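You operate a simulated robot arm through the tools that you are given. There is no shell and no other tool. Be economical: measure what you need, move in short steps, check, and stop when the job is done.

The job below is to be done with a simulated robot arm. You get a single attempt, and the scene is never put back.

JOB
Lace the black belt end in the jig: seat it, clamp it, push the pin through.
Fine: draw the pin first and free the clamp last.

It is judged by the outcome, as a careful person would: the job done as asked, and still so three seconds after it is handed in. It fails if anything else is knocked over, pushed out of place, dropped, spilled or broken.

ROBOT AND FRAMES
A 6-joint arm with a two-finger parallel gripper, fixed in place. Base frame: the origin is at the foot of the arm, x ahead of it, y to its left, z up; the work surface is at about z = 0. Readings come in m, degrees, newtons and seconds.
With the tool pointing down near the work surface it reaches from about 0.14 to 0.58 m from the base axis. Its first joint turns from -66.0 to 66.0 degrees. Payload 2.1 kg.
The tool frame sits at the grasp point between the pads (the TCP): z along the fingers, y along the line on which they close. The tips reach 0.03 m beyond it. Largest opening 0.094 m; finger width 0.028, thickness 0.01; the body of the gripper, 0.05 by 0.096 m, starts 0.055 m behind the TCP.
Orientation is told as [roll, pitch, yaw] about the base's x, y, z axes, in that order, counted from this pose: with the fingers straight down and closing along the base's y, the tool's x points along the base's -x, its y along +y and its z along -z.

CONTROLS
- The arm moves only by the tool send_rows. Its argument "series" is a list that holds one entry, the list of rows, each a list of 7 numbers: the shift along the base's x, y, z in mm, then the turn, a rotation vector about the base's x, y, z in degrees, then the opening in per cent of the stroke, from 0 (shut) to 100 (fully open). In form: [[[dx, dy, dz, ax, ay, az, fingers], ...]]. A call has 1 to 8 rows; each row shifts and turns the commanded pose from where the row before left it. A row lasts 0.2 s, in which the tool goes at most 0.05 m and 8.6 degrees; a call with a longer step from one row to the next is refused whole, and so is a gripper value outside its range. Where a pose cannot be reached the arm comes as near as it can. A force on the tool above 90 N (or 10 N above the force at the start of the call, whichever is more), or a blocked arm, ends the call early, and 0.2 s more pass. The fingers move at their own pace (about 0.072 m/s each) and stop on an object; they squeeze with about 28 N. The grip force told is the motor's: it shows also when the fingers shut on nothing. Time passes only in rows, and 0.2 s behind the last, so rows that do not move let the fingers close. It gives the time, the measured TCP pose, the force on the tool (base axes), the opening and the grip force at its end, in the units of the frame above (readings bear some noise), with the torque about the TCP (base axes, N m) and any sound that the robot's microphone picked up, and new pictures: "show" is both (left out), scene, wrist or none.
- Cameras (640 x 400 px; columns grow to the right, rows downward): "scene" is fixed at [0.0476, -0.3549, 0.469]; the picture's right is [0.86, -0.51, 0.00], its down [-0.32, -0.53, -0.78] and it looks along [0.40, 0.67, -0.62] (base axes); focal length 214 px, centre (320, 200). "wrist" rides on the gripper at [0.076, 0.014, -0.102] in the tool frame; the picture's right is [-0.18, 0.98, 0.00], its down [-0.75, -0.14, -0.64] and it looks along [-0.63, -0.12, 0.77] (tool axes); focal length 243 px, centre (320, 200). There is no depth. A picture from a camera that has moved, and an enlarged one, comes with that camera's place and axes in the base frame and with its lens. The place of the scene camera against the robot may be out by one fixed shift of up to 0.018 m in any direction.
- inspect(camera, box): a new picture of the part [left, top, right, bottom] of that camera's present view, enlarged. No time passes.
- close_job(): hands the job in; it is judged then, once.

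Work in short steps. Places have to be worked out from the pictures, the camera data and where the tool is seen: move nearer, look again, correct. Check each grasp and each placing, and mend what went wrong. You have 120 turns and 200 pictures in all, those below and enlarged ones among them. Open the gripper and draw the arm clear of the work before you hand the job in, unless the task says otherwise; then end with one line.

The tools are called after ">>>" by a JSON object that holds its "fn" and its "kwargs". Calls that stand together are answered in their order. send_rows: Moves the arm, as the interface text tells. Its arguments: {"type":"object","properties":{"series":{"type":"array"},"show":{"type":"string","enum":["both","scene","wrist","none"]}},"required":["series"]} The other tools are called the same way: inspect (camera, box) takes an enlarged picture of a part of a camera's view; close_job () hands the job in.

At the start:

```text
t: 0.0
tcp_pos: [0.2605, -0.1375, 0.3314]
tcp_rot: [0.0, 0.0, -0.1]
ft_force: [-0.5, -0.7, 1.0]
moment: [-0.01, 0.0, 0.03]
width: 0.0939
grasp_force: 0.0
```

scene: 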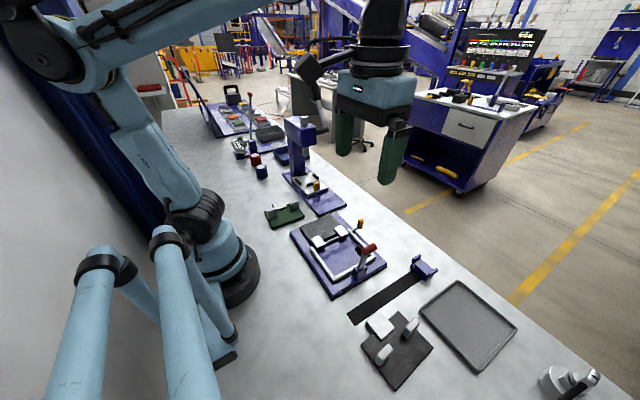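
wrist: 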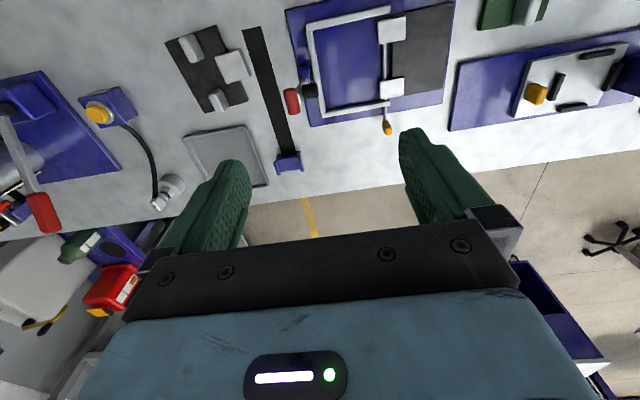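

I start by enlarging the jig and belt in both views to make out the parts.

>>> {"fn": "inspect", "kwargs": {"camera": "scene", "box": [250, 200, 450, 325]}}

>>> {"fn": "inspect", "kwargs": {"camera": "wrist", "box": [150, 0, 470, 200]}}

>>> {"fn": "inspect", "kwargs": {"camera": "scene", "box": [330, 250, 530, 390]}}

```text
3.20 times, centred on (350, 262) of scene
camera zoom: at [0.0476, -0.3549, 0.469], right [0.86, -0.51, 0.0], down [-0.32, -0.53, -0.78], along [0.4, 0.67, -0.62], focal length 686 px, centre (224, 0)
```

zoom: 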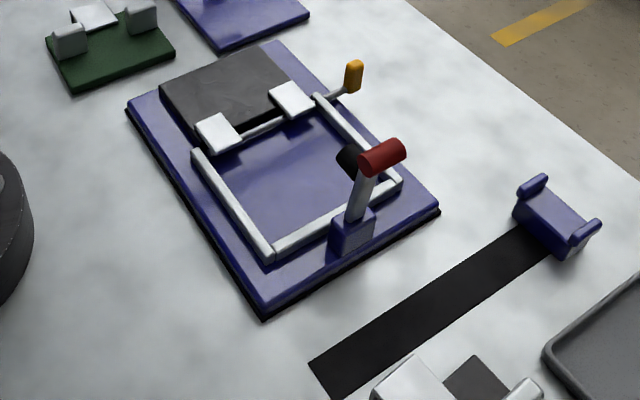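

```text
2.00 times, centred on (310, 100) of wrist
camera zoom: at [0.1837, -0.1239, 0.4345], right [0.18, 0.98, 0.0], down [0.75, -0.14, 0.64], along [0.63, -0.12, -0.77], focal length 485 px, centre (340, 400)
```

zoom: 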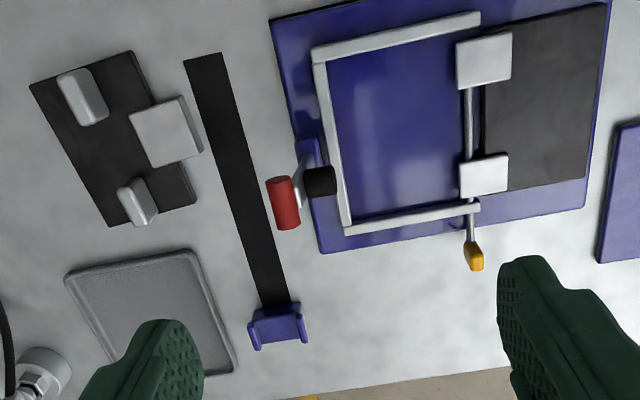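

```text
2.86 times, centred on (430, 320) of scene
camera zoom: at [0.0476, -0.3549, 0.469], right [0.86, -0.51, 0.0], down [-0.32, -0.53, -0.78], along [0.4, 0.67, -0.62], focal length 613 px, centre (6, -143)
```

zoom: 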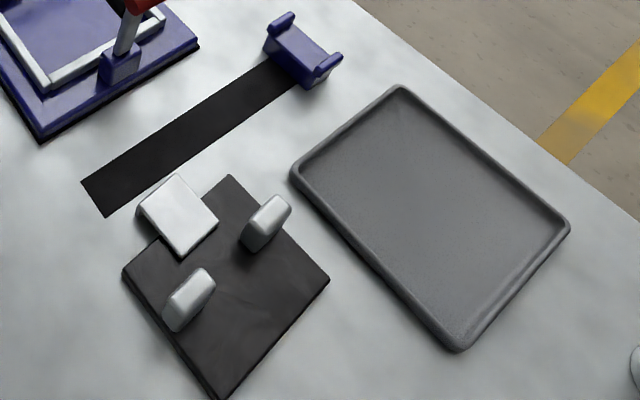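

The black belt end is the plate with three white blocks at about (0.245, -0.317). I move the wrist camera in for a closer look at it.

>>> {"fn": "send_rows", "kwargs": {"series": [[[-12, -28, -26, 0, 0, 0, 100], [-12, -28, -26, 0, 0, 0, 100], [-12, -28, -26, 0, 0, 0, 100], [-12, -28, -26, 0, 0, 0, 100], [-12, -28, -26, 0, 0, 0, 100]]], "show": "wrist"}}

```text
t: 1.2
tcp_pos: [0.1971, -0.279, 0.1994]
tcp_rot: [0.1, 0.0, 0.1]
ft_force: [-0.5, 0.0, 0.1]
moment: [0.01, 0.01, -0.02]
width: 0.0939
grasp_force: 0.0
camera wrist: at [0.1219, -0.2639, 0.3026], right [0.18, 0.98, 0.0], down [0.75, -0.14, 0.64], along [0.63, -0.12, -0.77], focal length 243 px, centre (320, 200)
```

wrist: 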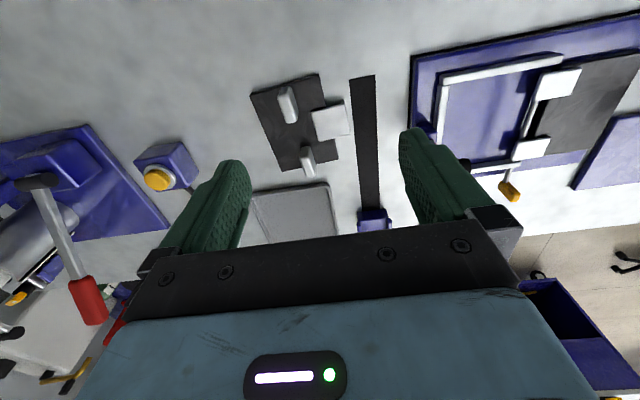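

>>> {"fn": "inspect", "kwargs": {"camera": "wrist", "box": [230, 60, 390, 190]}}

>>> {"fn": "inspect", "kwargs": {"camera": "wrist", "box": [400, 10, 640, 210]}}

>>> {"fn": "inspect", "kwargs": {"camera": "scene", "box": [350, 300, 450, 390]}}

```text
3.08 times, centred on (310, 125) of wrist
camera zoom: at [0.1219, -0.2639, 0.3026], right [0.18, 0.98, 0.0], down [0.75, -0.14, 0.64], along [0.63, -0.12, -0.77], focal length 746 px, centre (351, 431)
```

zoom: 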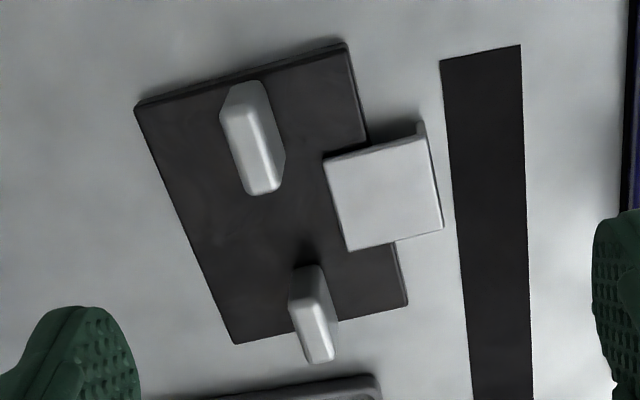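

```text
2.00 times, centred on (520, 110) of wrist
camera zoom: at [0.1219, -0.2639, 0.3026], right [0.18, 0.98, 0.0], down [0.75, -0.14, 0.64], along [0.63, -0.12, -0.77], focal length 485 px, centre (-80, 380)
```

zoom: 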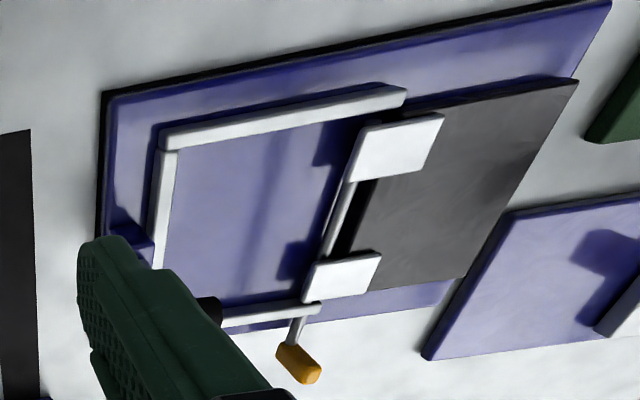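

```text
4.44 times, centred on (400, 345) of scene
camera zoom: at [0.0476, -0.3549, 0.469], right [0.86, -0.51, 0.0], down [-0.32, -0.53, -0.78], along [0.4, 0.67, -0.62], focal length 953 px, centre (-36, -444)
```

zoom: 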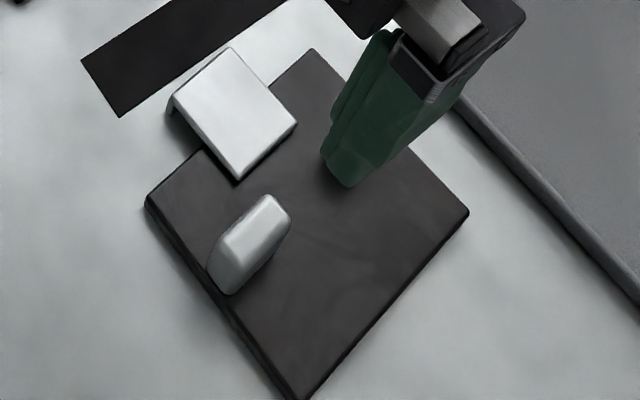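

The belt end has two thin lugs (grips running along x) and a loop overhanging its +y edge. Next I look at the jig, clamp and pin from closer in.

>>> {"fn": "send_rows", "kwargs": {"series": [[[0, 45, 5, 0, 0, 0, 100], [0, 45, 0, 0, 0, 0, 100], [0, 45, 0, 0, 0, 0, 100], [0, 45, 0, 0, 0, 0, 100]]], "show": "wrist"}}

>>> {"fn": "inspect", "kwargs": {"camera": "wrist", "box": [220, 40, 420, 165]}}

>>> {"fn": "inspect", "kwargs": {"camera": "scene", "box": [280, 205, 400, 305]}}

```text
t: 2.2
tcp_pos: [0.2006, -0.0966, 0.2086]
tcp_rot: [0.1, 0.0, 0.1]
ft_force: [-0.2, 0.3, 0.3]
moment: [0.05, 0.03, -0.02]
width: 0.0942
grasp_force: 0.1
camera wrist: at [0.1234, -0.0818, 0.3105], right [0.18, 0.98, 0.0], down [0.75, -0.14, 0.64], along [0.63, -0.12, -0.77], focal length 243 px, centre (320, 200)
```

wrist: 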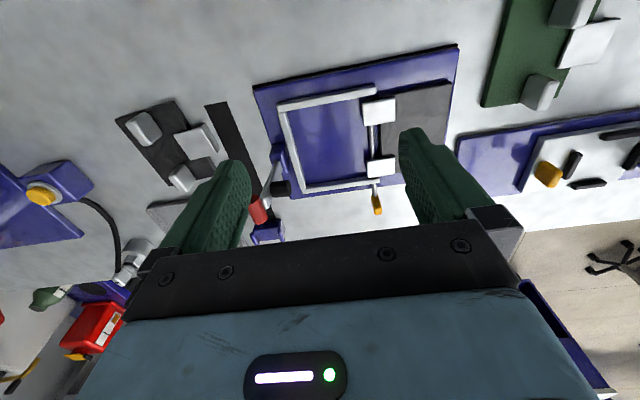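

```text
3.20 times, centred on (320, 102) of wrist
camera zoom: at [0.1234, -0.0818, 0.3105], right [0.18, 0.98, 0.0], down [0.75, -0.14, 0.64], along [0.63, -0.12, -0.77], focal length 776 px, centre (320, 512)
```

zoom: 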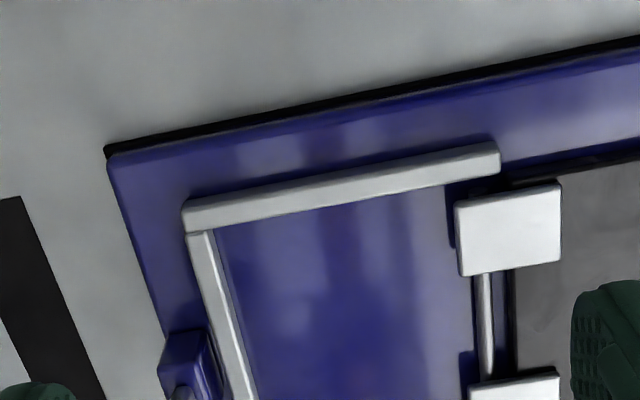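

```text
4.00 times, centred on (340, 255) of scene
camera zoom: at [0.0476, -0.355, 0.469], right [0.86, -0.51, 0.0], down [-0.32, -0.53, -0.78], along [0.4, 0.67, -0.62], focal length 858 px, centre (240, -20)
```

zoom: 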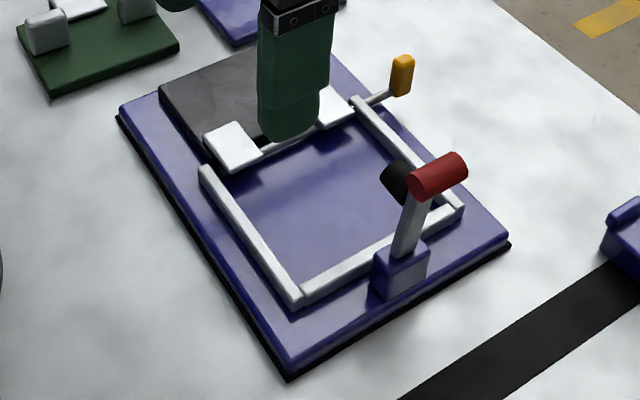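

>>> {"fn": "inspect", "kwargs": {"camera": "wrist", "box": [240, 120, 400, 230]}}

```text
3.64 times, centred on (320, 175) of wrist
camera zoom: at [0.1234, -0.0818, 0.3105], right [0.18, 0.98, 0.0], down [0.75, -0.14, 0.64], along [0.63, -0.12, -0.77], focal length 882 px, centre (320, 291)
```

zoom: 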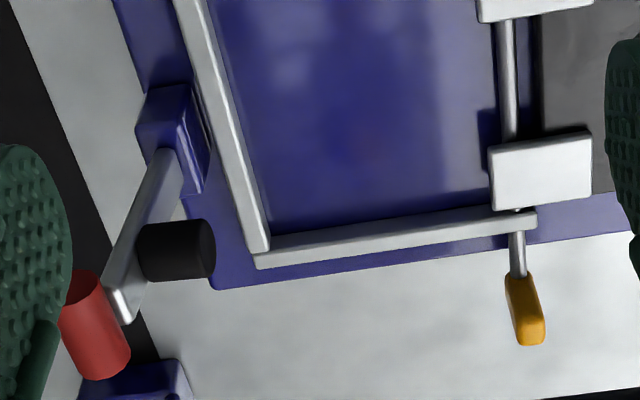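

The pin's yellow handle stands upright at about (0.36, -0.046, z 0.03–0.067) with its rod along x. The clamp lever is upright at x≈0.27, y≈-0.165, so it is open. I go above the pin handle first.

>>> {"fn": "send_rows", "kwargs": {"series": [[[40, 12, -12, 0, 0, 0, 80], [40, 12, -12, 0, 0, 0, 60], [40, 13, -12, 0, 0, 0, 50], [38, 13, -12, 0, 0, 0, 50], [0, 0, -30, 0, 0, 0, 50]]]}}

```text
t: 3.4
tcp_pos: [0.3552, -0.0468, 0.1307]
tcp_rot: [-0.1, 0.1, 0.1]
ft_force: [-0.1, 0.6, -0.3]
moment: [0.03, 0.03, 0.02]
width: 0.0471
grasp_force: 0.0
camera wrist: at [0.2788, -0.0332, 0.2328], right [0.18, 0.98, 0.0], down [0.75, -0.14, 0.64], along [0.63, -0.12, -0.77], focal length 243 px, centre (320, 200)
```

scene: 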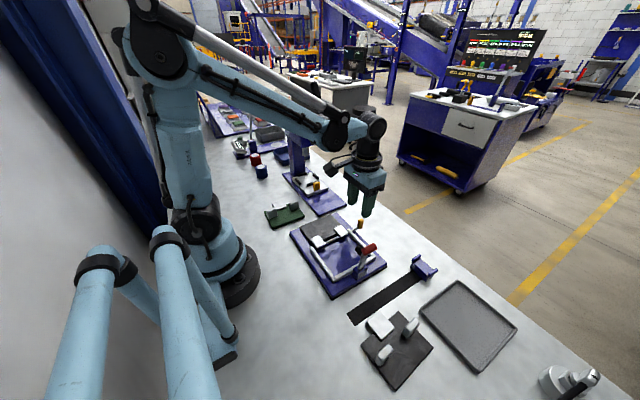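
wrist: 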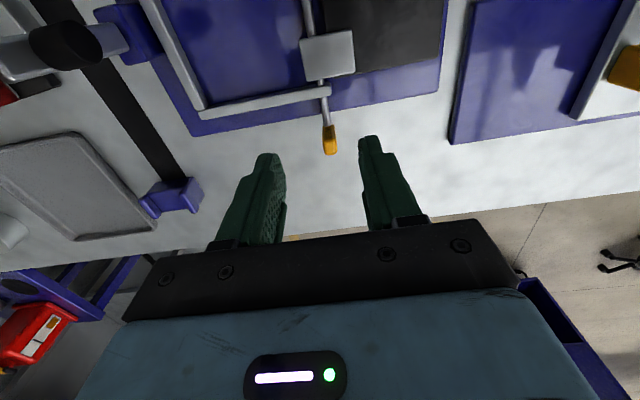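

Handle seen at about (0.367, -0.043). I lower over it with the fingers on either side in y.

>>> {"fn": "send_rows", "kwargs": {"series": [[[5, 2, -25, 0, 0, 0, 50], [5, 2, -25, 0, 0, 0, 50], [0, 0, -23, 0, 0, 0, 50]]]}}

>>> {"fn": "inspect", "kwargs": {"camera": "scene", "box": [310, 190, 410, 270]}}

```text
t: 4.2
tcp_pos: [0.3682, -0.0437, 0.0531]
tcp_rot: [0.0, -0.1, -0.1]
ft_force: [0.3, 0.7, 0.7]
moment: [0.01, -0.02, 0.02]
width: 0.0471
grasp_force: 0.1
camera wrist: at [0.2917, -0.0304, 0.1567], right [0.18, 0.98, 0.0], down [0.75, -0.14, 0.64], along [0.63, -0.12, -0.77], focal length 243 px, centre (320, 200)
```

scene: 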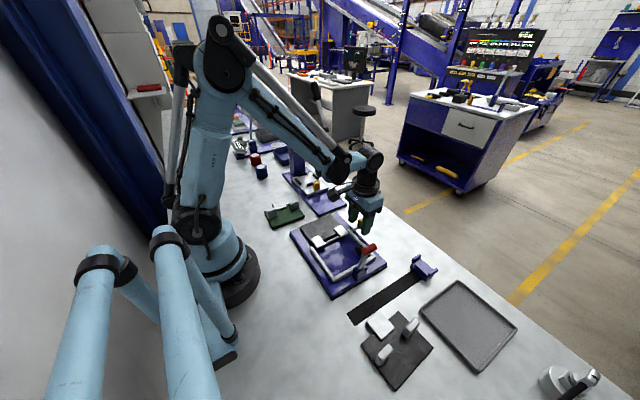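
wrist: 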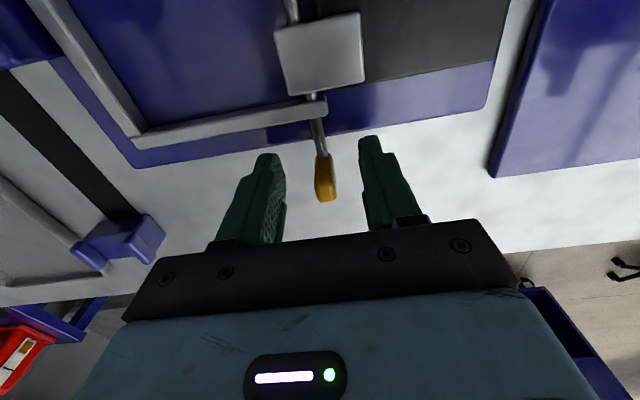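

```text
5.00 times, centred on (360, 230) of scene
camera zoom: at [0.0476, -0.3549, 0.469], right [0.86, -0.51, 0.0], down [-0.32, -0.53, -0.78], along [0.4, 0.67, -0.62], focal length 1072 px, centre (120, 50)
```

zoom: 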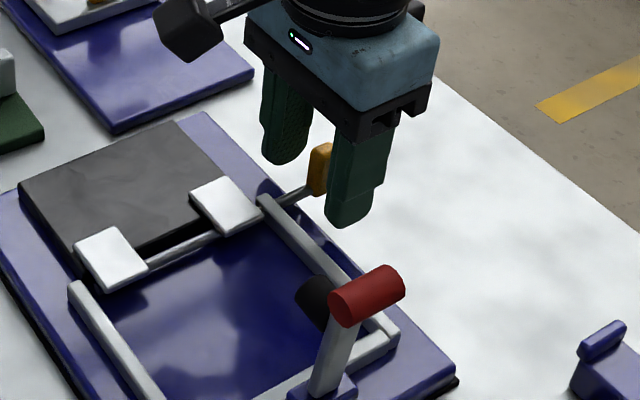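

The handle is between the fingers. I close on it.

>>> {"fn": "send_rows", "kwargs": {"series": [[[-5, 2, 0, 0, 0, 0, 0], [0, 0, 0, 0, 0, 0, 0], [0, 0, 0, 0, 0, 0, 0]]], "show": "wrist"}}

```text
t: 5.0
tcp_pos: [0.3637, -0.0431, 0.0554]
tcp_rot: [-0.2, 0.0, 0.0]
ft_force: [0.1, -5.6, 56.2]
moment: [-0.05, -0.54, -0.13]
width: 0.0115
grasp_force: 28.3
camera wrist: at [0.2871, -0.0283, 0.1587], right [0.18, 0.98, 0.0], down [0.75, -0.14, 0.64], along [0.63, -0.12, -0.77], focal length 243 px, centre (320, 200)
```

wrist: 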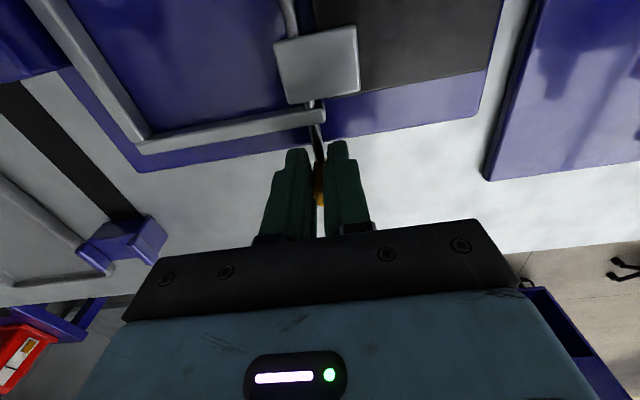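

Gripped, but there is a 56 N upward push, so the tips are likely on the rod or collar. I open, rise 8 mm and grip again.

>>> {"fn": "send_rows", "kwargs": {"series": [[[0, 0, 0, 0, 0, 0, 30], [0, 0, 8, 0, 0, 0, 30], [0, 0, 0, 0, 0, 0, 0], [0, 0, 0, 0, 0, 0, 0], [0, 0, 0, 0, 0, 0, 0]]], "show": "wrist"}}

>>> {"fn": "inspect", "kwargs": {"camera": "scene", "box": [310, 190, 410, 270]}}

```text
t: 6.2
tcp_pos: [0.3635, -0.0424, 0.0635]
tcp_rot: [0.0, 0.0, 0.0]
ft_force: [-0.4, -5.9, -0.4]
moment: [-0.06, 0.13, -0.05]
width: 0.0115
grasp_force: 28.1
camera wrist: at [0.2875, -0.0283, 0.1657], right [0.18, 0.98, 0.0], down [0.75, -0.14, 0.64], along [0.63, -0.12, -0.77], focal length 243 px, centre (320, 200)
```

wrist: 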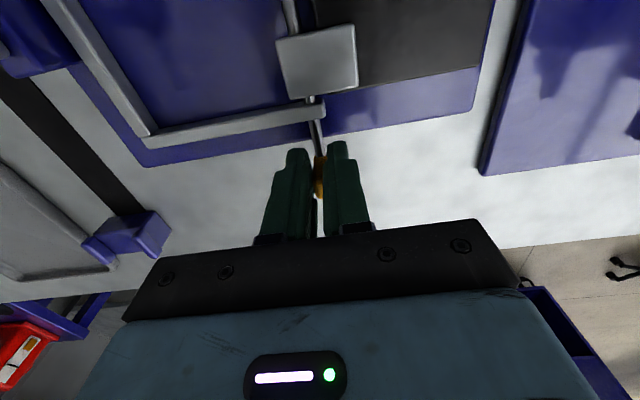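

```text
5.00 times, centred on (360, 230) of scene
camera zoom: at [0.0477, -0.3549, 0.469], right [0.86, -0.51, 0.0], down [-0.32, -0.53, -0.78], along [0.4, 0.67, -0.62], focal length 1072 px, centre (120, 50)
```

zoom: 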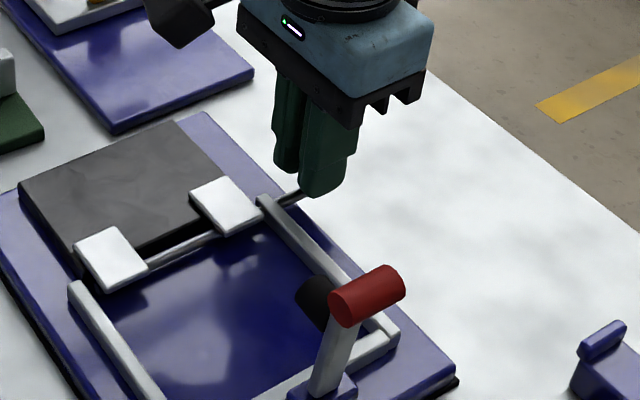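

A clean grip with no vertical load. I draw the pin along +x in small steps and check the forces.

>>> {"fn": "send_rows", "kwargs": {"series": [[[10, -0.5, 0, 0, 0, 0, 0], [10, -0.1, 0, 0, 0, 0, 0], [10, -0.1, 0, 0, 0, 0, 0], [10, -0.1, 0, 0, 0, 0, 0]]], "show": "wrist"}}

>>> {"fn": "inspect", "kwargs": {"camera": "scene", "box": [310, 190, 410, 270]}}

```text
t: 7.2
tcp_pos: [0.4037, -0.0433, 0.0639]
tcp_rot: [0.1, 0.0, 0.1]
ft_force: [0.1, 11.1, -0.2]
moment: [0.14, 0.49, 0.11]
width: 0.0112
grasp_force: 27.8
camera wrist: at [0.3271, -0.029, 0.1665], right [0.18, 0.98, 0.0], down [0.75, -0.14, 0.64], along [0.63, -0.12, -0.77], focal length 243 px, centre (320, 200)
```

wrist: 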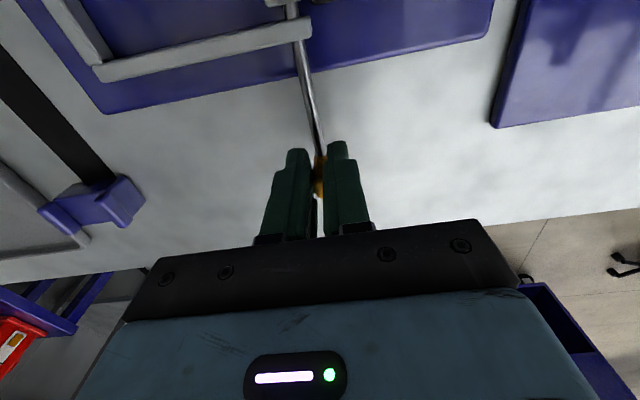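

```text
5.00 times, centred on (360, 230) of scene
camera zoom: at [0.0477, -0.3549, 0.469], right [0.86, -0.51, 0.0], down [-0.32, -0.53, -0.78], along [0.4, 0.67, -0.62], focal length 1072 px, centre (120, 50)
```

zoom: 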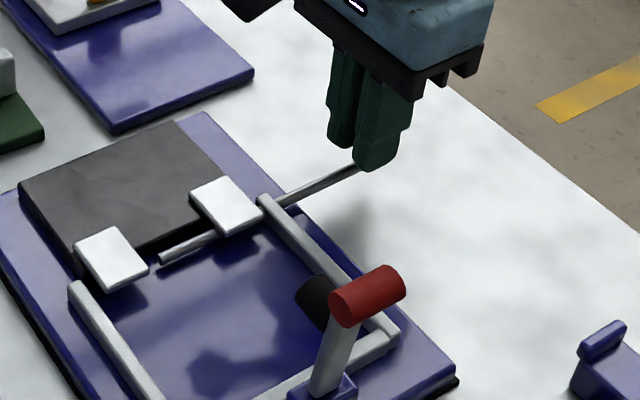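

The pin slides freely and its tip has left the inner hook, now at x≈0.258. I draw 46 mm more, so the tip stays inside the outer hook and leaves the gap free.

>>> {"fn": "send_rows", "kwargs": {"series": [[[12, 0.8, 0, 0, 0, 0, 0], [12, 0.1, 0, 0, 0, 0, 0], [12, 0.1, 0, 0, 0, 0, 0], [10, 0.1, 0, 0, 0, 0, 0]]], "show": "wrist"}}

>>> {"fn": "inspect", "kwargs": {"camera": "scene", "box": [310, 190, 410, 270]}}

```text
t: 8.2
tcp_pos: [0.45, -0.0425, 0.0637]
tcp_rot: [0.0, 0.1, -0.1]
ft_force: [-10.9, -1.2, 14.1]
moment: [0.02, -0.07, 0.01]
width: 0.0113
grasp_force: 28.3
camera wrist: at [0.3736, -0.0283, 0.1664], right [0.18, 0.98, 0.0], down [0.76, -0.14, 0.64], along [0.63, -0.12, -0.77], focal length 243 px, centre (320, 200)
```

wrist: 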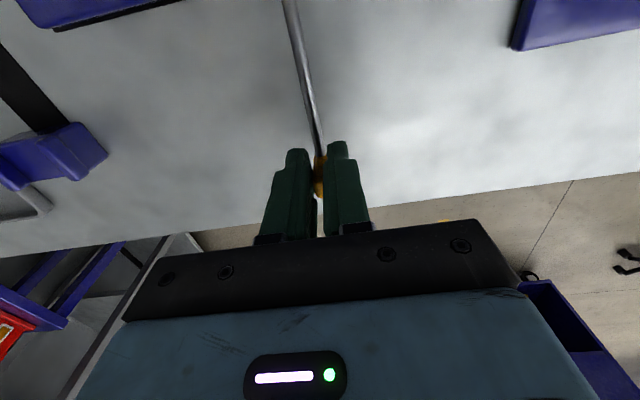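

```text
5.00 times, centred on (360, 230) of scene
camera zoom: at [0.0475, -0.3549, 0.4691], right [0.86, -0.51, 0.0], down [-0.32, -0.53, -0.78], along [0.4, 0.67, -0.62], focal length 1072 px, centre (120, 50)
```

zoom: 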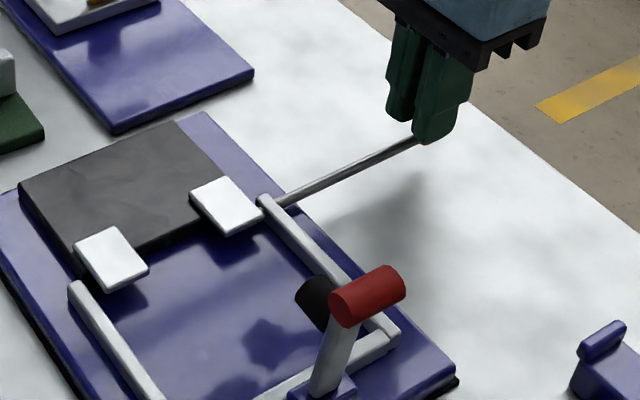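

The gap is clear and there is slight resistance, possibly an end stop. I ease off 1 mm, open, and see whether the pin stays in place.

>>> {"fn": "send_rows", "kwargs": {"series": [[[-1.5, 0, 0, 0, 0, 0, 0], [0, 0, 0, 0, 0, 0, 20], [0, 0, 0, 0, 0, 0, 30], [0, 0, 0, 0, 0, 0, 30]]], "show": "wrist"}}

>>> {"fn": "inspect", "kwargs": {"camera": "scene", "box": [310, 190, 410, 270]}}

```text
t: 9.2
tcp_pos: [0.4481, -0.0427, 0.0635]
tcp_rot: [0.0, 0.0, 0.1]
ft_force: [0.1, 0.1, 0.2]
moment: [0.0, 0.02, 0.01]
width: 0.0284
grasp_force: 0.0
camera wrist: at [0.3725, -0.0284, 0.1658], right [0.18, 0.98, 0.0], down [0.75, -0.14, 0.64], along [0.63, -0.12, -0.77], focal length 243 px, centre (320, 200)
```

wrist: 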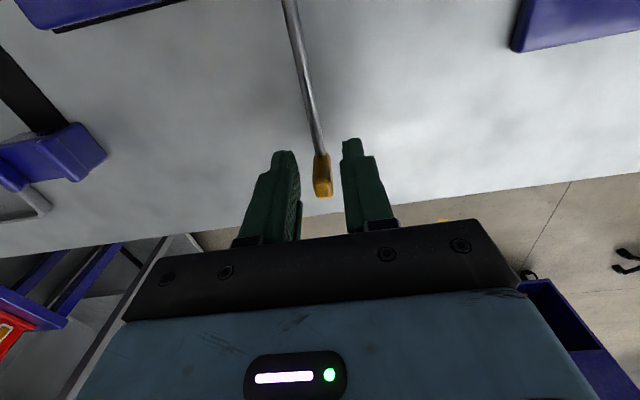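

```text
5.00 times, centred on (360, 230) of scene
camera zoom: at [0.0476, -0.3549, 0.469], right [0.86, -0.51, 0.0], down [-0.32, -0.53, -0.78], along [0.4, 0.67, -0.62], focal length 1072 px, centre (120, 50)
```

zoom: 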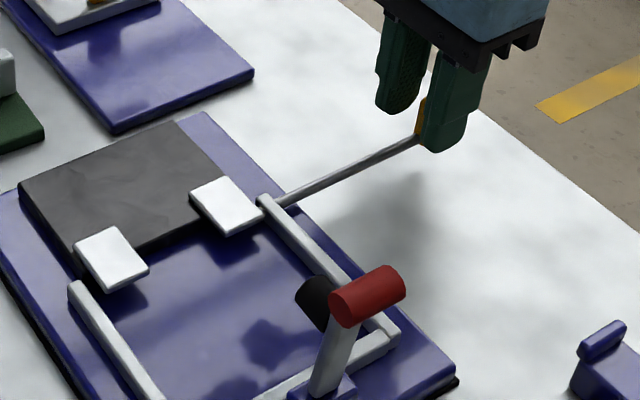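

The pin stays put, upright and drawn. I rise straight up and travel to above the outer lug of the belt end.

>>> {"fn": "send_rows", "kwargs": {"series": [[[0, 0, 45, 0, 0, 0, 30], [0, 0, 45, 0, 0, 0, 40], [0, 0, 40, 0, 0, 0, 50]], [[0, 0, 0, 0, 0, 0, 50]]], "show": "none"}}

```text
refused: series must be a list of 1 entries
```

Resending that with a single series.

>>> {"fn": "send_rows", "kwargs": {"series": [[[0, 0, 45, 0, 0, 0, 30], [0, 0, 45, 0, 0, 0, 40], [0, 0, 40, 0, 0, 0, 50], [-20, -40, 0, 0, 0, 0, 50], [-20, -40, 0, 0, 0, 0, 50], [-25, -40, 0, 0, 0, 0, 50], [-25, -40, 0, 0, 0, 0, 50], [-25, -40, 0, 0, 0, 0, 50]]], "show": "none"}}

>>> {"fn": "send_rows", "kwargs": {"series": [[[-25, -33, 0, 0, 0, 0, 50], [-25, -33, -20, 0, 0, 0, 50], [0, 0, -30, 0, 0, 0, 50]]], "show": "wrist"}}

>>> {"fn": "inspect", "kwargs": {"camera": "wrist", "box": [200, 0, 440, 200]}}

>>> {"fn": "inspect", "kwargs": {"camera": "scene", "box": [350, 290, 450, 390]}}

```text
t: 11.0
tcp_pos: [0.3316, -0.2422, 0.194]
tcp_rot: [0.1, -0.1, 0.1]
ft_force: [0.0, 0.5, 0.6]
moment: [0.0, -0.01, -0.02]
width: 0.0471
grasp_force: 0.0
```

```text
t: 11.8
tcp_pos: [0.2836, -0.3061, 0.1457]
tcp_rot: [0.0, 0.1, 0.0]
ft_force: [0.4, -1.0, 0.3]
moment: [-0.01, 0.0, 0.0]
width: 0.047
grasp_force: 0.1
camera wrist: at [0.2074, -0.2921, 0.2476], right [0.18, 0.98, 0.0], down [0.75, -0.14, 0.64], along [0.63, -0.12, -0.77], focal length 243 px, centre (320, 200)
```

wrist: 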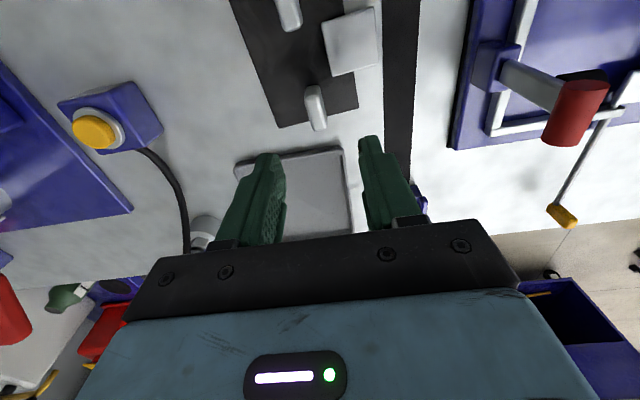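

```text
2.00 times, centred on (320, 100) of wrist
camera zoom: at [0.2074, -0.2921, 0.2476], right [0.18, 0.98, 0.0], down [0.75, -0.14, 0.64], along [0.63, -0.12, -0.77], focal length 485 px, centre (320, 400)
```

zoom: 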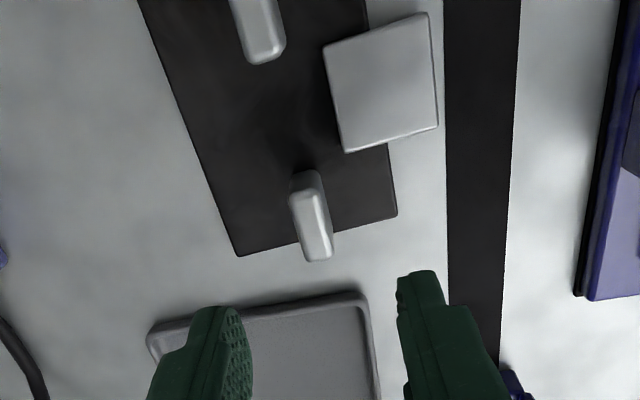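

```text
4.00 times, centred on (400, 340) of scene
camera zoom: at [0.0476, -0.355, 0.469], right [0.86, -0.51, 0.0], down [-0.32, -0.53, -0.78], along [0.4, 0.67, -0.62], focal length 858 px, centre (0, -360)
```

zoom: 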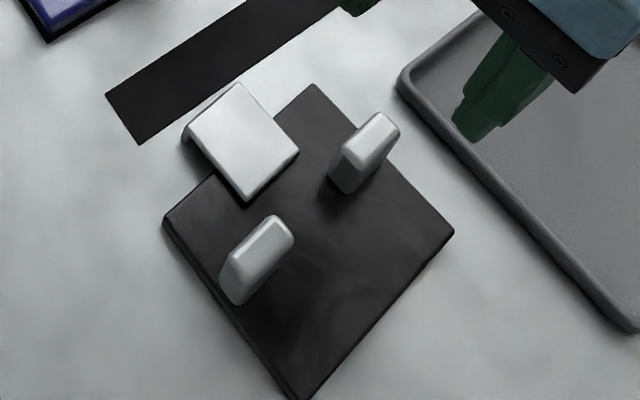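

The outer lug is centred near (0.276, -0.308), its top at z≈0.05, and the belt end is yawed about +3.7°. I turn to match and come down around the lug.

>>> {"fn": "send_rows", "kwargs": {"series": [[[-2, -1, -25, 0, 0, 3.7, 36], [-2, -1, -25, 0, 0, 0, 36], [0, 0, -20, 0, 0, 0, 36]]]}}

>>> {"fn": "inspect", "kwargs": {"camera": "wrist", "box": [200, 0, 440, 200]}}

>>> {"fn": "inspect", "kwargs": {"camera": "scene", "box": [350, 290, 450, 390]}}

```text
t: 12.6
tcp_pos: [0.2809, -0.31, 0.0738]
tcp_rot: [0.0, 0.0, 3.8]
ft_force: [0.5, 0.7, -0.1]
moment: [0.01, -0.03, -0.01]
width: 0.0335
grasp_force: 0.0
camera wrist: at [0.2034, -0.3005, 0.1752], right [0.12, 0.99, 0.0], down [0.76, -0.09, 0.64], along [0.64, -0.08, -0.77], focal length 243 px, centre (320, 200)
```

scene: 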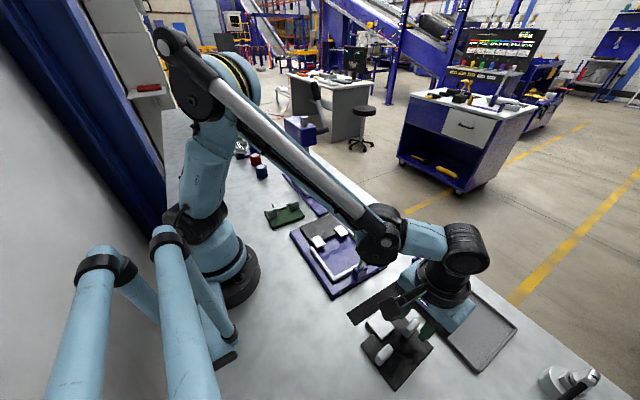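
wrist: 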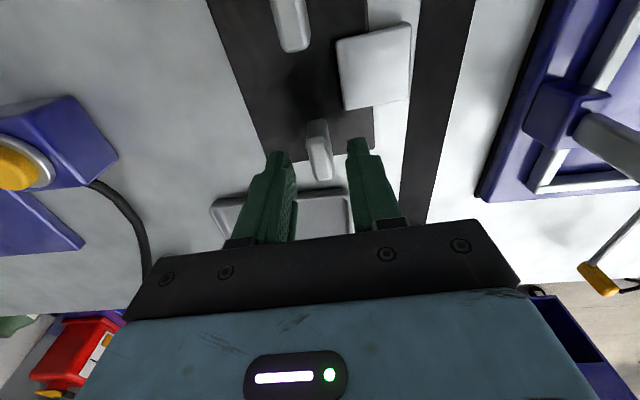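

```text
2.00 times, centred on (320, 100) of wrist
camera zoom: at [0.2034, -0.3005, 0.1752], right [0.12, 0.99, 0.0], down [0.76, -0.09, 0.64], along [0.64, -0.08, -0.77], focal length 485 px, centre (320, 400)
```

zoom: 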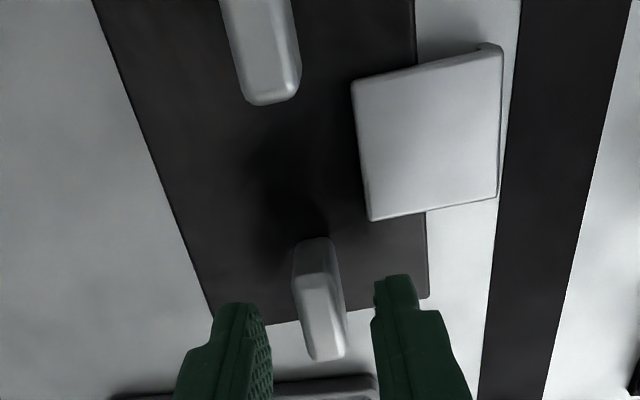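

```text
4.00 times, centred on (400, 340) of scene
camera zoom: at [0.0476, -0.3549, 0.469], right [0.86, -0.51, 0.0], down [-0.32, -0.53, -0.78], along [0.4, 0.67, -0.62], focal length 858 px, centre (0, -360)
```

zoom: 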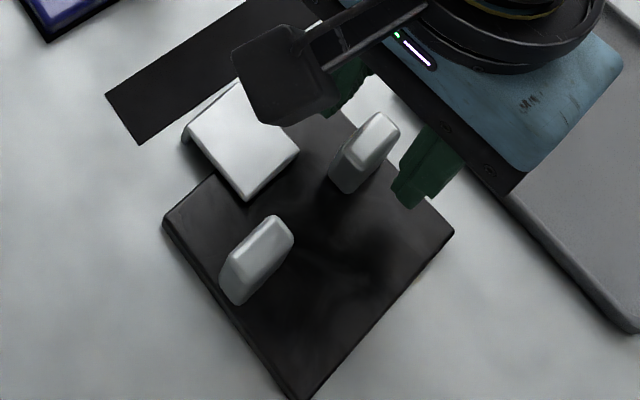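

Aligned with the lug. I shift slightly, descend 27 mm and close.

>>> {"fn": "send_rows", "kwargs": {"series": [[[-4, 1, -14, 0, 0, 0, 36], [0, 0, -13, 0, 0, 0, 36], [0, 0, 0, 0, 0, 0, 0], [0, 0, 0, 0, 0, 0, 0], [0, 0, 0, 0, 0, 0, 0]]], "show": "wrist"}}

```text
t: 13.8
tcp_pos: [0.274, -0.3086, 0.0466]
tcp_rot: [-0.2, -0.1, 3.7]
ft_force: [3.4, -14.2, 25.5]
moment: [0.04, -0.11, -0.09]
width: 0.0171
grasp_force: 27.7
camera wrist: at [0.1969, -0.2991, 0.1492], right [0.12, 0.99, 0.0], down [0.76, -0.09, 0.64], along [0.64, -0.08, -0.77], focal length 243 px, centre (320, 200)
```

wrist: 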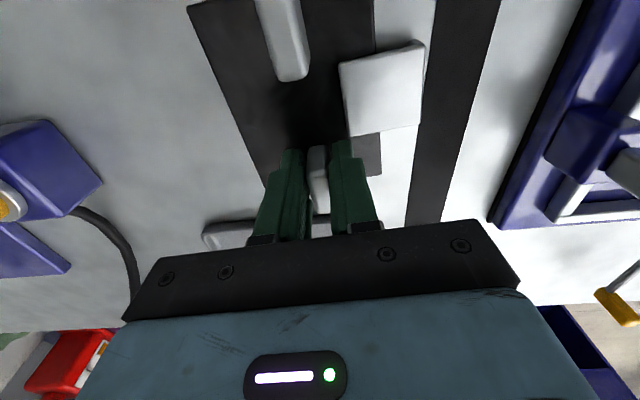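

Gripped (width 17 mm). I lift 40 mm and check that the belt end comes along level.

>>> {"fn": "send_rows", "kwargs": {"series": [[[0, 0, 5, 0, 0, 0, 0], [0, 0, 10, 0, 0, 0, 0], [0, 0, 15, 0, 0, 0, 0], [0, 0, 10, 0, 0, 0, 0], [0, 0, 0, 0, 0, 0, 0]]], "show": "wrist"}}

>>> {"fn": "inspect", "kwargs": {"camera": "scene", "box": [340, 270, 470, 390]}}

```text
t: 15.0
tcp_pos: [0.2753, -0.3097, 0.0867]
tcp_rot: [0.0, 0.0, 3.7]
ft_force: [-0.8, 0.0, 0.2]
moment: [0.02, -0.01, 0.0]
width: 0.0
grasp_force: 27.6
camera wrist: at [0.1972, -0.3003, 0.1892], right [0.12, 0.99, 0.0], down [0.76, -0.09, 0.64], along [0.64, -0.08, -0.77], focal length 243 px, centre (320, 200)
```

wrist: 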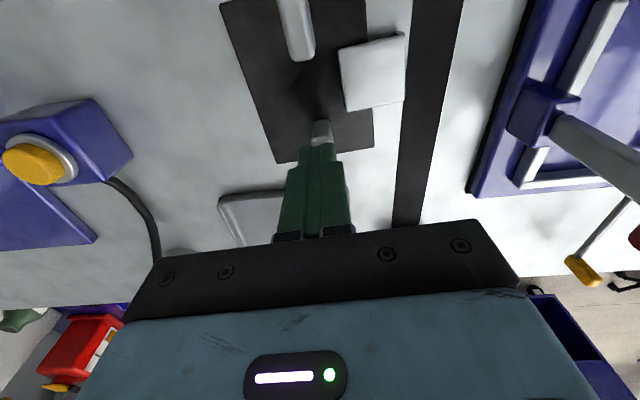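

```text
3.33 times, centred on (405, 330) of scene
camera zoom: at [0.0476, -0.3549, 0.469], right [0.86, -0.51, 0.0], down [-0.32, -0.53, -0.78], along [0.4, 0.67, -0.62], focal length 715 px, centre (37, -233)
```

zoom: 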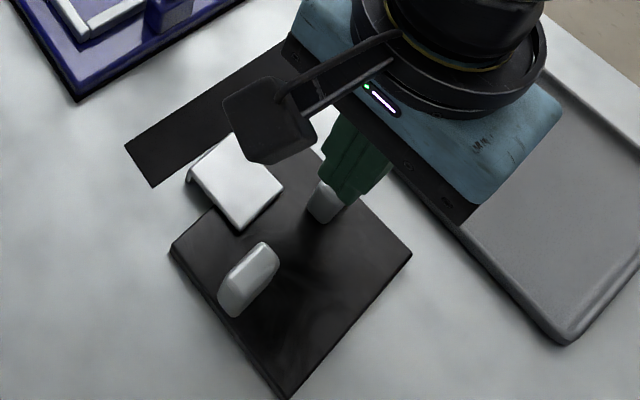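

The lug slipped out and the fingers shut empty; the belt end seems unmoved. I look closer at the lug's shape before trying again.

>>> {"fn": "inspect", "kwargs": {"camera": "wrist", "box": [260, 0, 420, 160]}}

>>> {"fn": "inspect", "kwargs": {"camera": "scene", "box": [375, 315, 435, 365]}}

```text
2.50 times, centred on (340, 80) of wrist
camera zoom: at [0.1972, -0.3003, 0.1892], right [0.12, 0.99, 0.0], down [0.76, -0.09, 0.64], along [0.64, -0.08, -0.77], focal length 606 px, centre (270, 500)
```

zoom: 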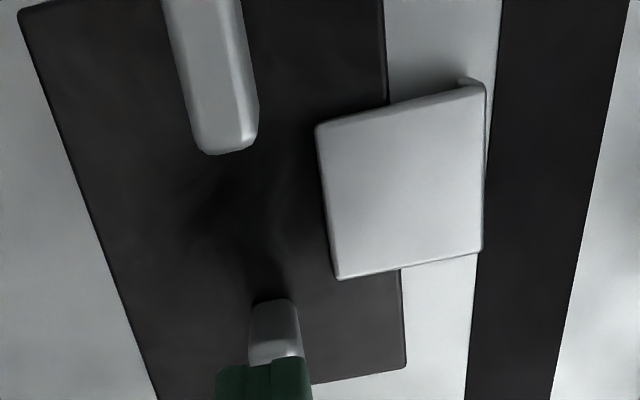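

```text
8.00 times, centred on (405, 340) of scene
camera zoom: at [0.0476, -0.3549, 0.469], right [0.86, -0.51, 0.0], down [-0.32, -0.53, -0.78], along [0.4, 0.67, -0.62], focal length 1716 px, centre (-360, -920)
```

zoom: 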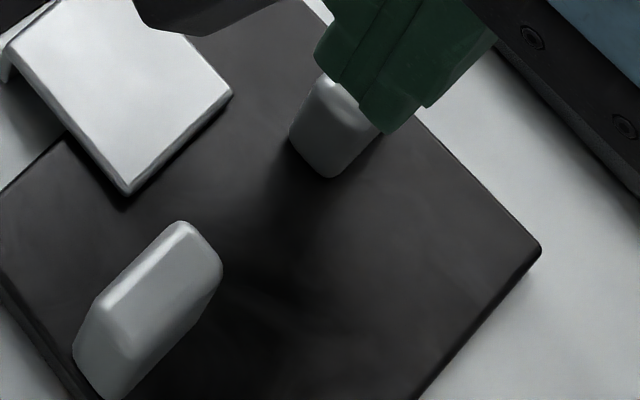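

The sides look nearly vertical. I retry slightly deeper, settle before closing, then lift only a few mm and read the force.

>>> {"fn": "send_rows", "kwargs": {"series": [[[0, 0, 0, 0, 0, 0, 36], [0, 0, 0, 0, 0, 0, 36], [0, 1, -20, 0, 0, 0, 36], [-2, 0, -20, 0, 0, 0, 36], [0, 0, -3, 0, 0, 0, 36], [0, 0, 0, 0, 0, 0, 36], [0, 0, 0, 0, 0, 0, 36]]], "show": "wrist"}}

>>> {"fn": "inspect", "kwargs": {"camera": "wrist", "box": [250, 100, 390, 220]}}

```text
t: 16.2
tcp_pos: [0.2736, -0.3085, 0.0471]
tcp_rot: [0.2, 0.0, 3.8]
ft_force: [1.1, -1.3, 27.1]
moment: [0.49, 0.3, 0.05]
width: 0.0329
grasp_force: 0.0
stopped in row 6: the force on the tool passed its limit at 104 N (the readings are from after the stop); the commanded pose is now the measured one
camera wrist: at [0.1967, -0.2993, 0.1493], right [0.12, 0.99, 0.0], down [0.76, -0.09, 0.64], along [0.64, -0.07, -0.77], focal length 243 px, centre (320, 200)
```

wrist: 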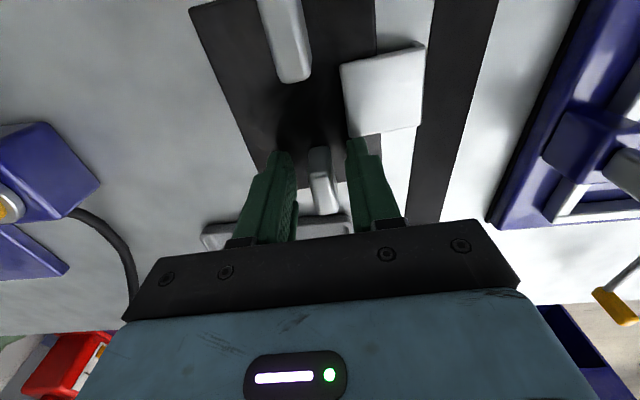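

```text
3.33 times, centred on (320, 160) of wrist
camera zoom: at [0.1967, -0.2993, 0.1493], right [0.12, 0.99, 0.0], down [0.76, -0.09, 0.64], along [0.64, -0.07, -0.77], focal length 809 px, centre (320, 333)
```

zoom: 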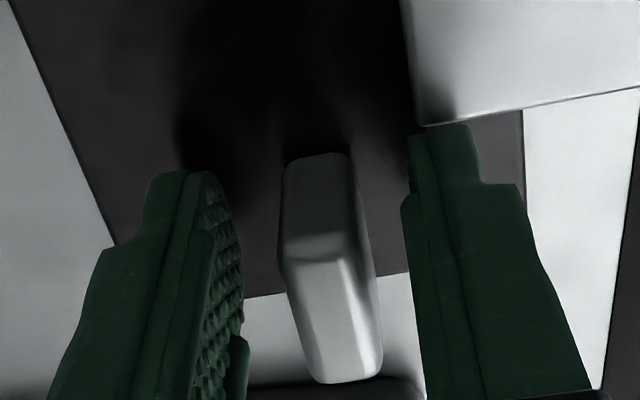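

The tips touched the plate top (z≈0.017), so the earlier grip was pressing on it. I rise 3 mm, centre on the lug (x≈0.279), close, and lift a little.

>>> {"fn": "send_rows", "kwargs": {"series": [[[4, 0, 3, 0, 0, 0, 36], [0, 0, 0, 0, 0, 0, 36], [0, 0, 0, 0, 0, 0, 0], [0, 0, 0, 0, 0, 0, 0], [0, 0, 0, 0, 0, 0, 0]]], "show": "none"}}

>>> {"fn": "send_rows", "kwargs": {"series": [[[0, 0, 2, 0, 0, 0, 0], [0, 0, 2, 0, 0, 0, 0], [0, 0, 2, 0, 0, 0, 0]]], "show": "wrist"}}

```text
t: 17.4
tcp_pos: [0.2783, -0.3074, 0.0484]
tcp_rot: [0.3, 0.0, 3.8]
ft_force: [2.1, -0.2, 5.6]
moment: [0.07, 0.1, 0.29]
width: 0.014
grasp_force: 28.2
```

```text
t: 18.2
tcp_pos: [0.2782, -0.308, 0.0544]
tcp_rot: [0.1, 0.0, 3.7]
ft_force: [1.5, 0.4, -1.3]
moment: [-0.03, -0.05, 0.03]
width: 0.0136
grasp_force: 27.8
camera wrist: at [0.2009, -0.2993, 0.157], right [0.12, 0.99, 0.0], down [0.76, -0.09, 0.64], along [0.64, -0.07, -0.77], focal length 243 px, centre (320, 200)
```

wrist: 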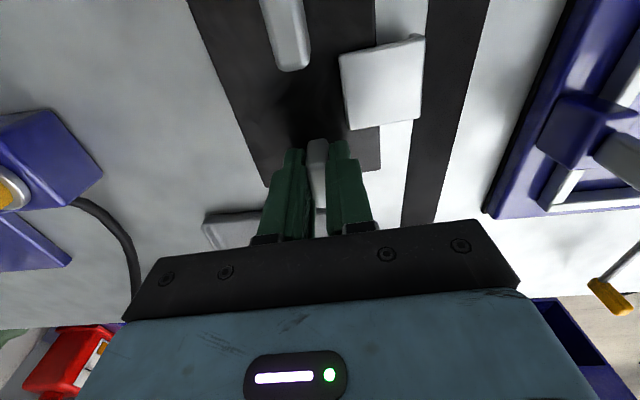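

Width is now 13.6 mm and the tool carries about 1.3 N. I lift further and check.

>>> {"fn": "send_rows", "kwargs": {"series": [[[0, 0, 8, 0, 0, 0, 0], [0, 0, 10, 0, 0, 0, 0], [0, 0, 10, 0, 0, 0, 0], [0, 0, 0, 0, 0, 0, 0]]], "show": "wrist"}}

>>> {"fn": "inspect", "kwargs": {"camera": "scene", "box": [340, 270, 470, 390]}}

```text
t: 19.2
tcp_pos: [0.2771, -0.3078, 0.0825]
tcp_rot: [0.2, 0.0, 3.7]
ft_force: [0.0, 0.0, -1.5]
moment: [0.01, -0.07, 0.02]
width: 0.0136
grasp_force: 27.7
camera wrist: at [0.2005, -0.299, 0.1857], right [0.12, 0.99, 0.0], down [0.76, -0.09, 0.64], along [0.64, -0.07, -0.77], focal length 243 px, centre (320, 200)
```

wrist: 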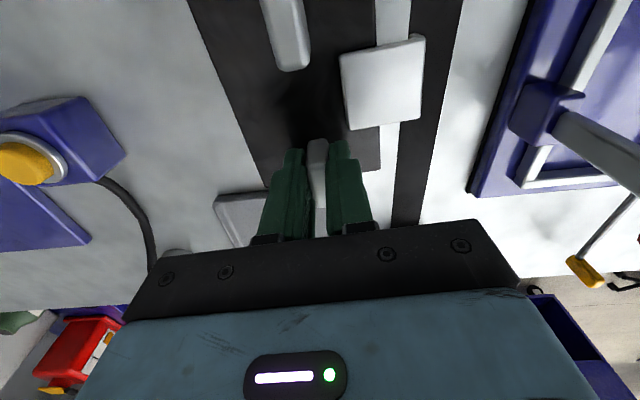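

```text
3.33 times, centred on (405, 330) of scene
camera zoom: at [0.0476, -0.3549, 0.469], right [0.86, -0.51, 0.0], down [-0.32, -0.53, -0.78], along [0.4, 0.67, -0.62], focal length 715 px, centre (37, -233)
```

zoom: 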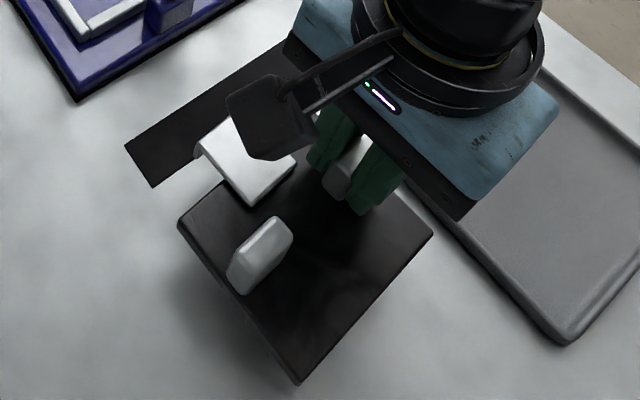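

The belt end hangs level. I enlarge the wrist view to measure it relative to the tool.

>>> {"fn": "inspect", "kwargs": {"camera": "wrist", "box": [180, 0, 440, 200]}}

```text
2.00 times, centred on (310, 100) of wrist
camera zoom: at [0.2005, -0.299, 0.1857], right [0.12, 0.99, 0.0], down [0.76, -0.09, 0.64], along [0.64, -0.07, -0.77], focal length 485 px, centre (340, 400)
```

zoom: 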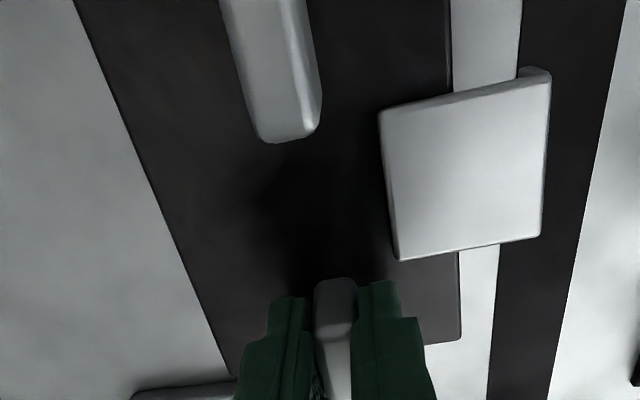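

Plate edges relative to the TCP are Y -0.0415 to +0.036 and X about -0.09 to +0.015; the loop is centred at X -0.0375. The target is TCP ≈ (0.310, -0.090) at yaw ≈ 0. I lift high over the clamp lever and move across.

>>> {"fn": "send_rows", "kwargs": {"series": [[[0, 0, 40, 0, 0, -1, 0], [0, 0, 45, 0, 0, -1, 0], [0, 0, 45, 0, 0, -1, 0], [6, 40, 10, 0, 0, -1, 0], [7, 45, 0, 0, 0, 0, 0], [7, 45, 0, 0, 0, 0, 0], [7, 45, 0, 0, 0, 0, 0], [6, 43, 0, 0, 0, 0, 0]]]}}

```text
t: 21.0
tcp_pos: [0.3085, -0.0918, 0.2225]
tcp_rot: [0.1, 0.0, -0.3]
ft_force: [-0.4, 0.2, -1.7]
moment: [-0.01, -0.08, -0.01]
width: 0.0136
grasp_force: 28.4
camera wrist: at [0.2324, -0.077, 0.3249], right [0.19, 0.98, 0.0], down [0.75, -0.15, 0.64], along [0.63, -0.12, -0.77], focal length 243 px, centre (320, 200)
```

scene: 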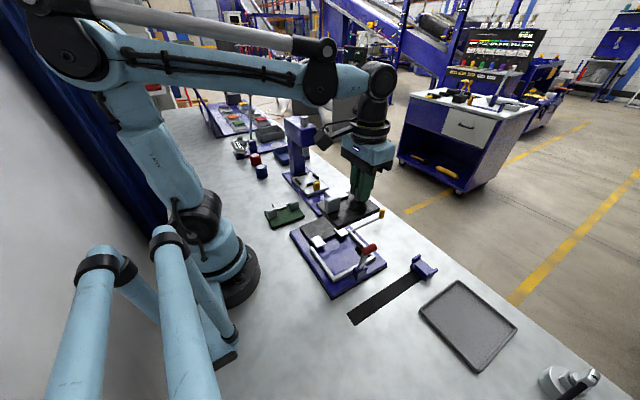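
wrist: 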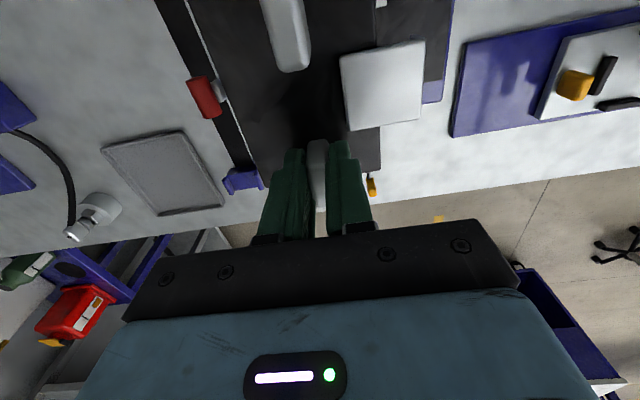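

I descend to z≈0.12, keeping slightly to +y to clear the clamp pad.

>>> {"fn": "send_rows", "kwargs": {"series": [[[1, 4, -25, 0, 0, 0, 0], [0, 4, -25, 0, 0, 0, 0], [0, 0, -25, 0, 0, 0, 0], [0, 0, -25, 0, 0, 0, 0], [0, 0, 0, 0, 0, 0, 0]]], "show": "wrist"}}

>>> {"fn": "inspect", "kwargs": {"camera": "scene", "box": [280, 190, 400, 300]}}

>>> {"fn": "inspect", "kwargs": {"camera": "wrist", "box": [160, 0, 480, 200]}}

```text
t: 22.2
tcp_pos: [0.3128, -0.0812, 0.1217]
tcp_rot: [0.3, -0.1, -0.4]
ft_force: [0.6, -0.2, -2.4]
moment: [-0.04, -0.03, 0.0]
width: 0.0133
grasp_force: 28.1
camera wrist: at [0.2364, -0.0672, 0.2238], right [0.19, 0.98, 0.0], down [0.75, -0.15, 0.64], along [0.63, -0.12, -0.77], focal length 243 px, centre (320, 200)
```

wrist: 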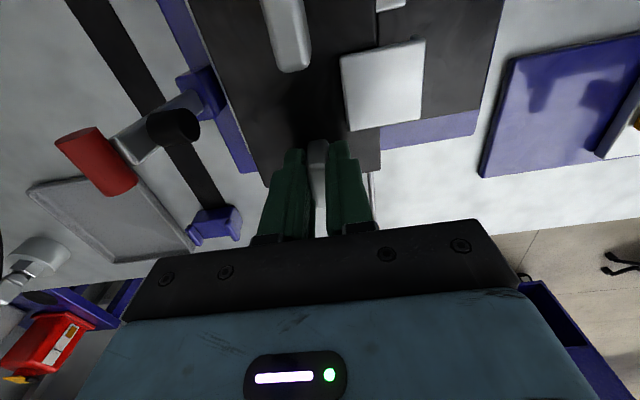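

```text
3.64 times, centred on (340, 245) of scene
camera zoom: at [0.0476, -0.3549, 0.469], right [0.86, -0.51, 0.0], down [-0.32, -0.53, -0.78], along [0.4, 0.67, -0.62], focal length 780 px, centre (247, 36)
```

zoom: 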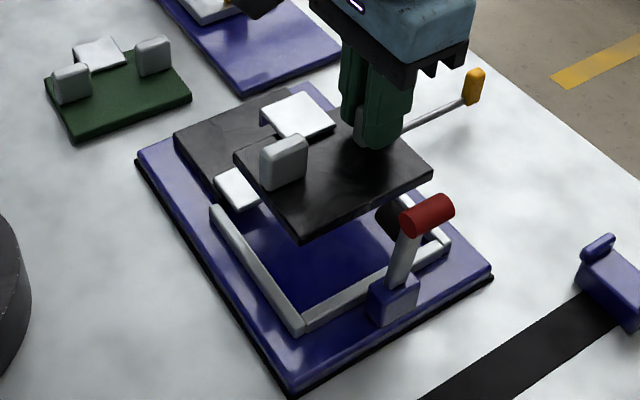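

```text
2.00 times, centred on (320, 100) of wrist
camera zoom: at [0.2364, -0.0672, 0.2238], right [0.19, 0.98, 0.0], down [0.75, -0.15, 0.64], along [0.63, -0.12, -0.77], focal length 485 px, centre (320, 400)
```

zoom: 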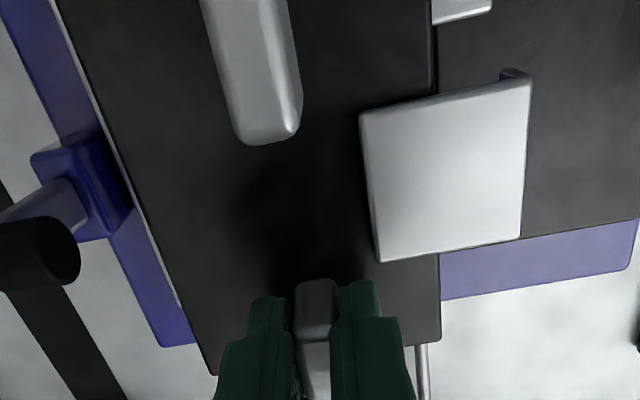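

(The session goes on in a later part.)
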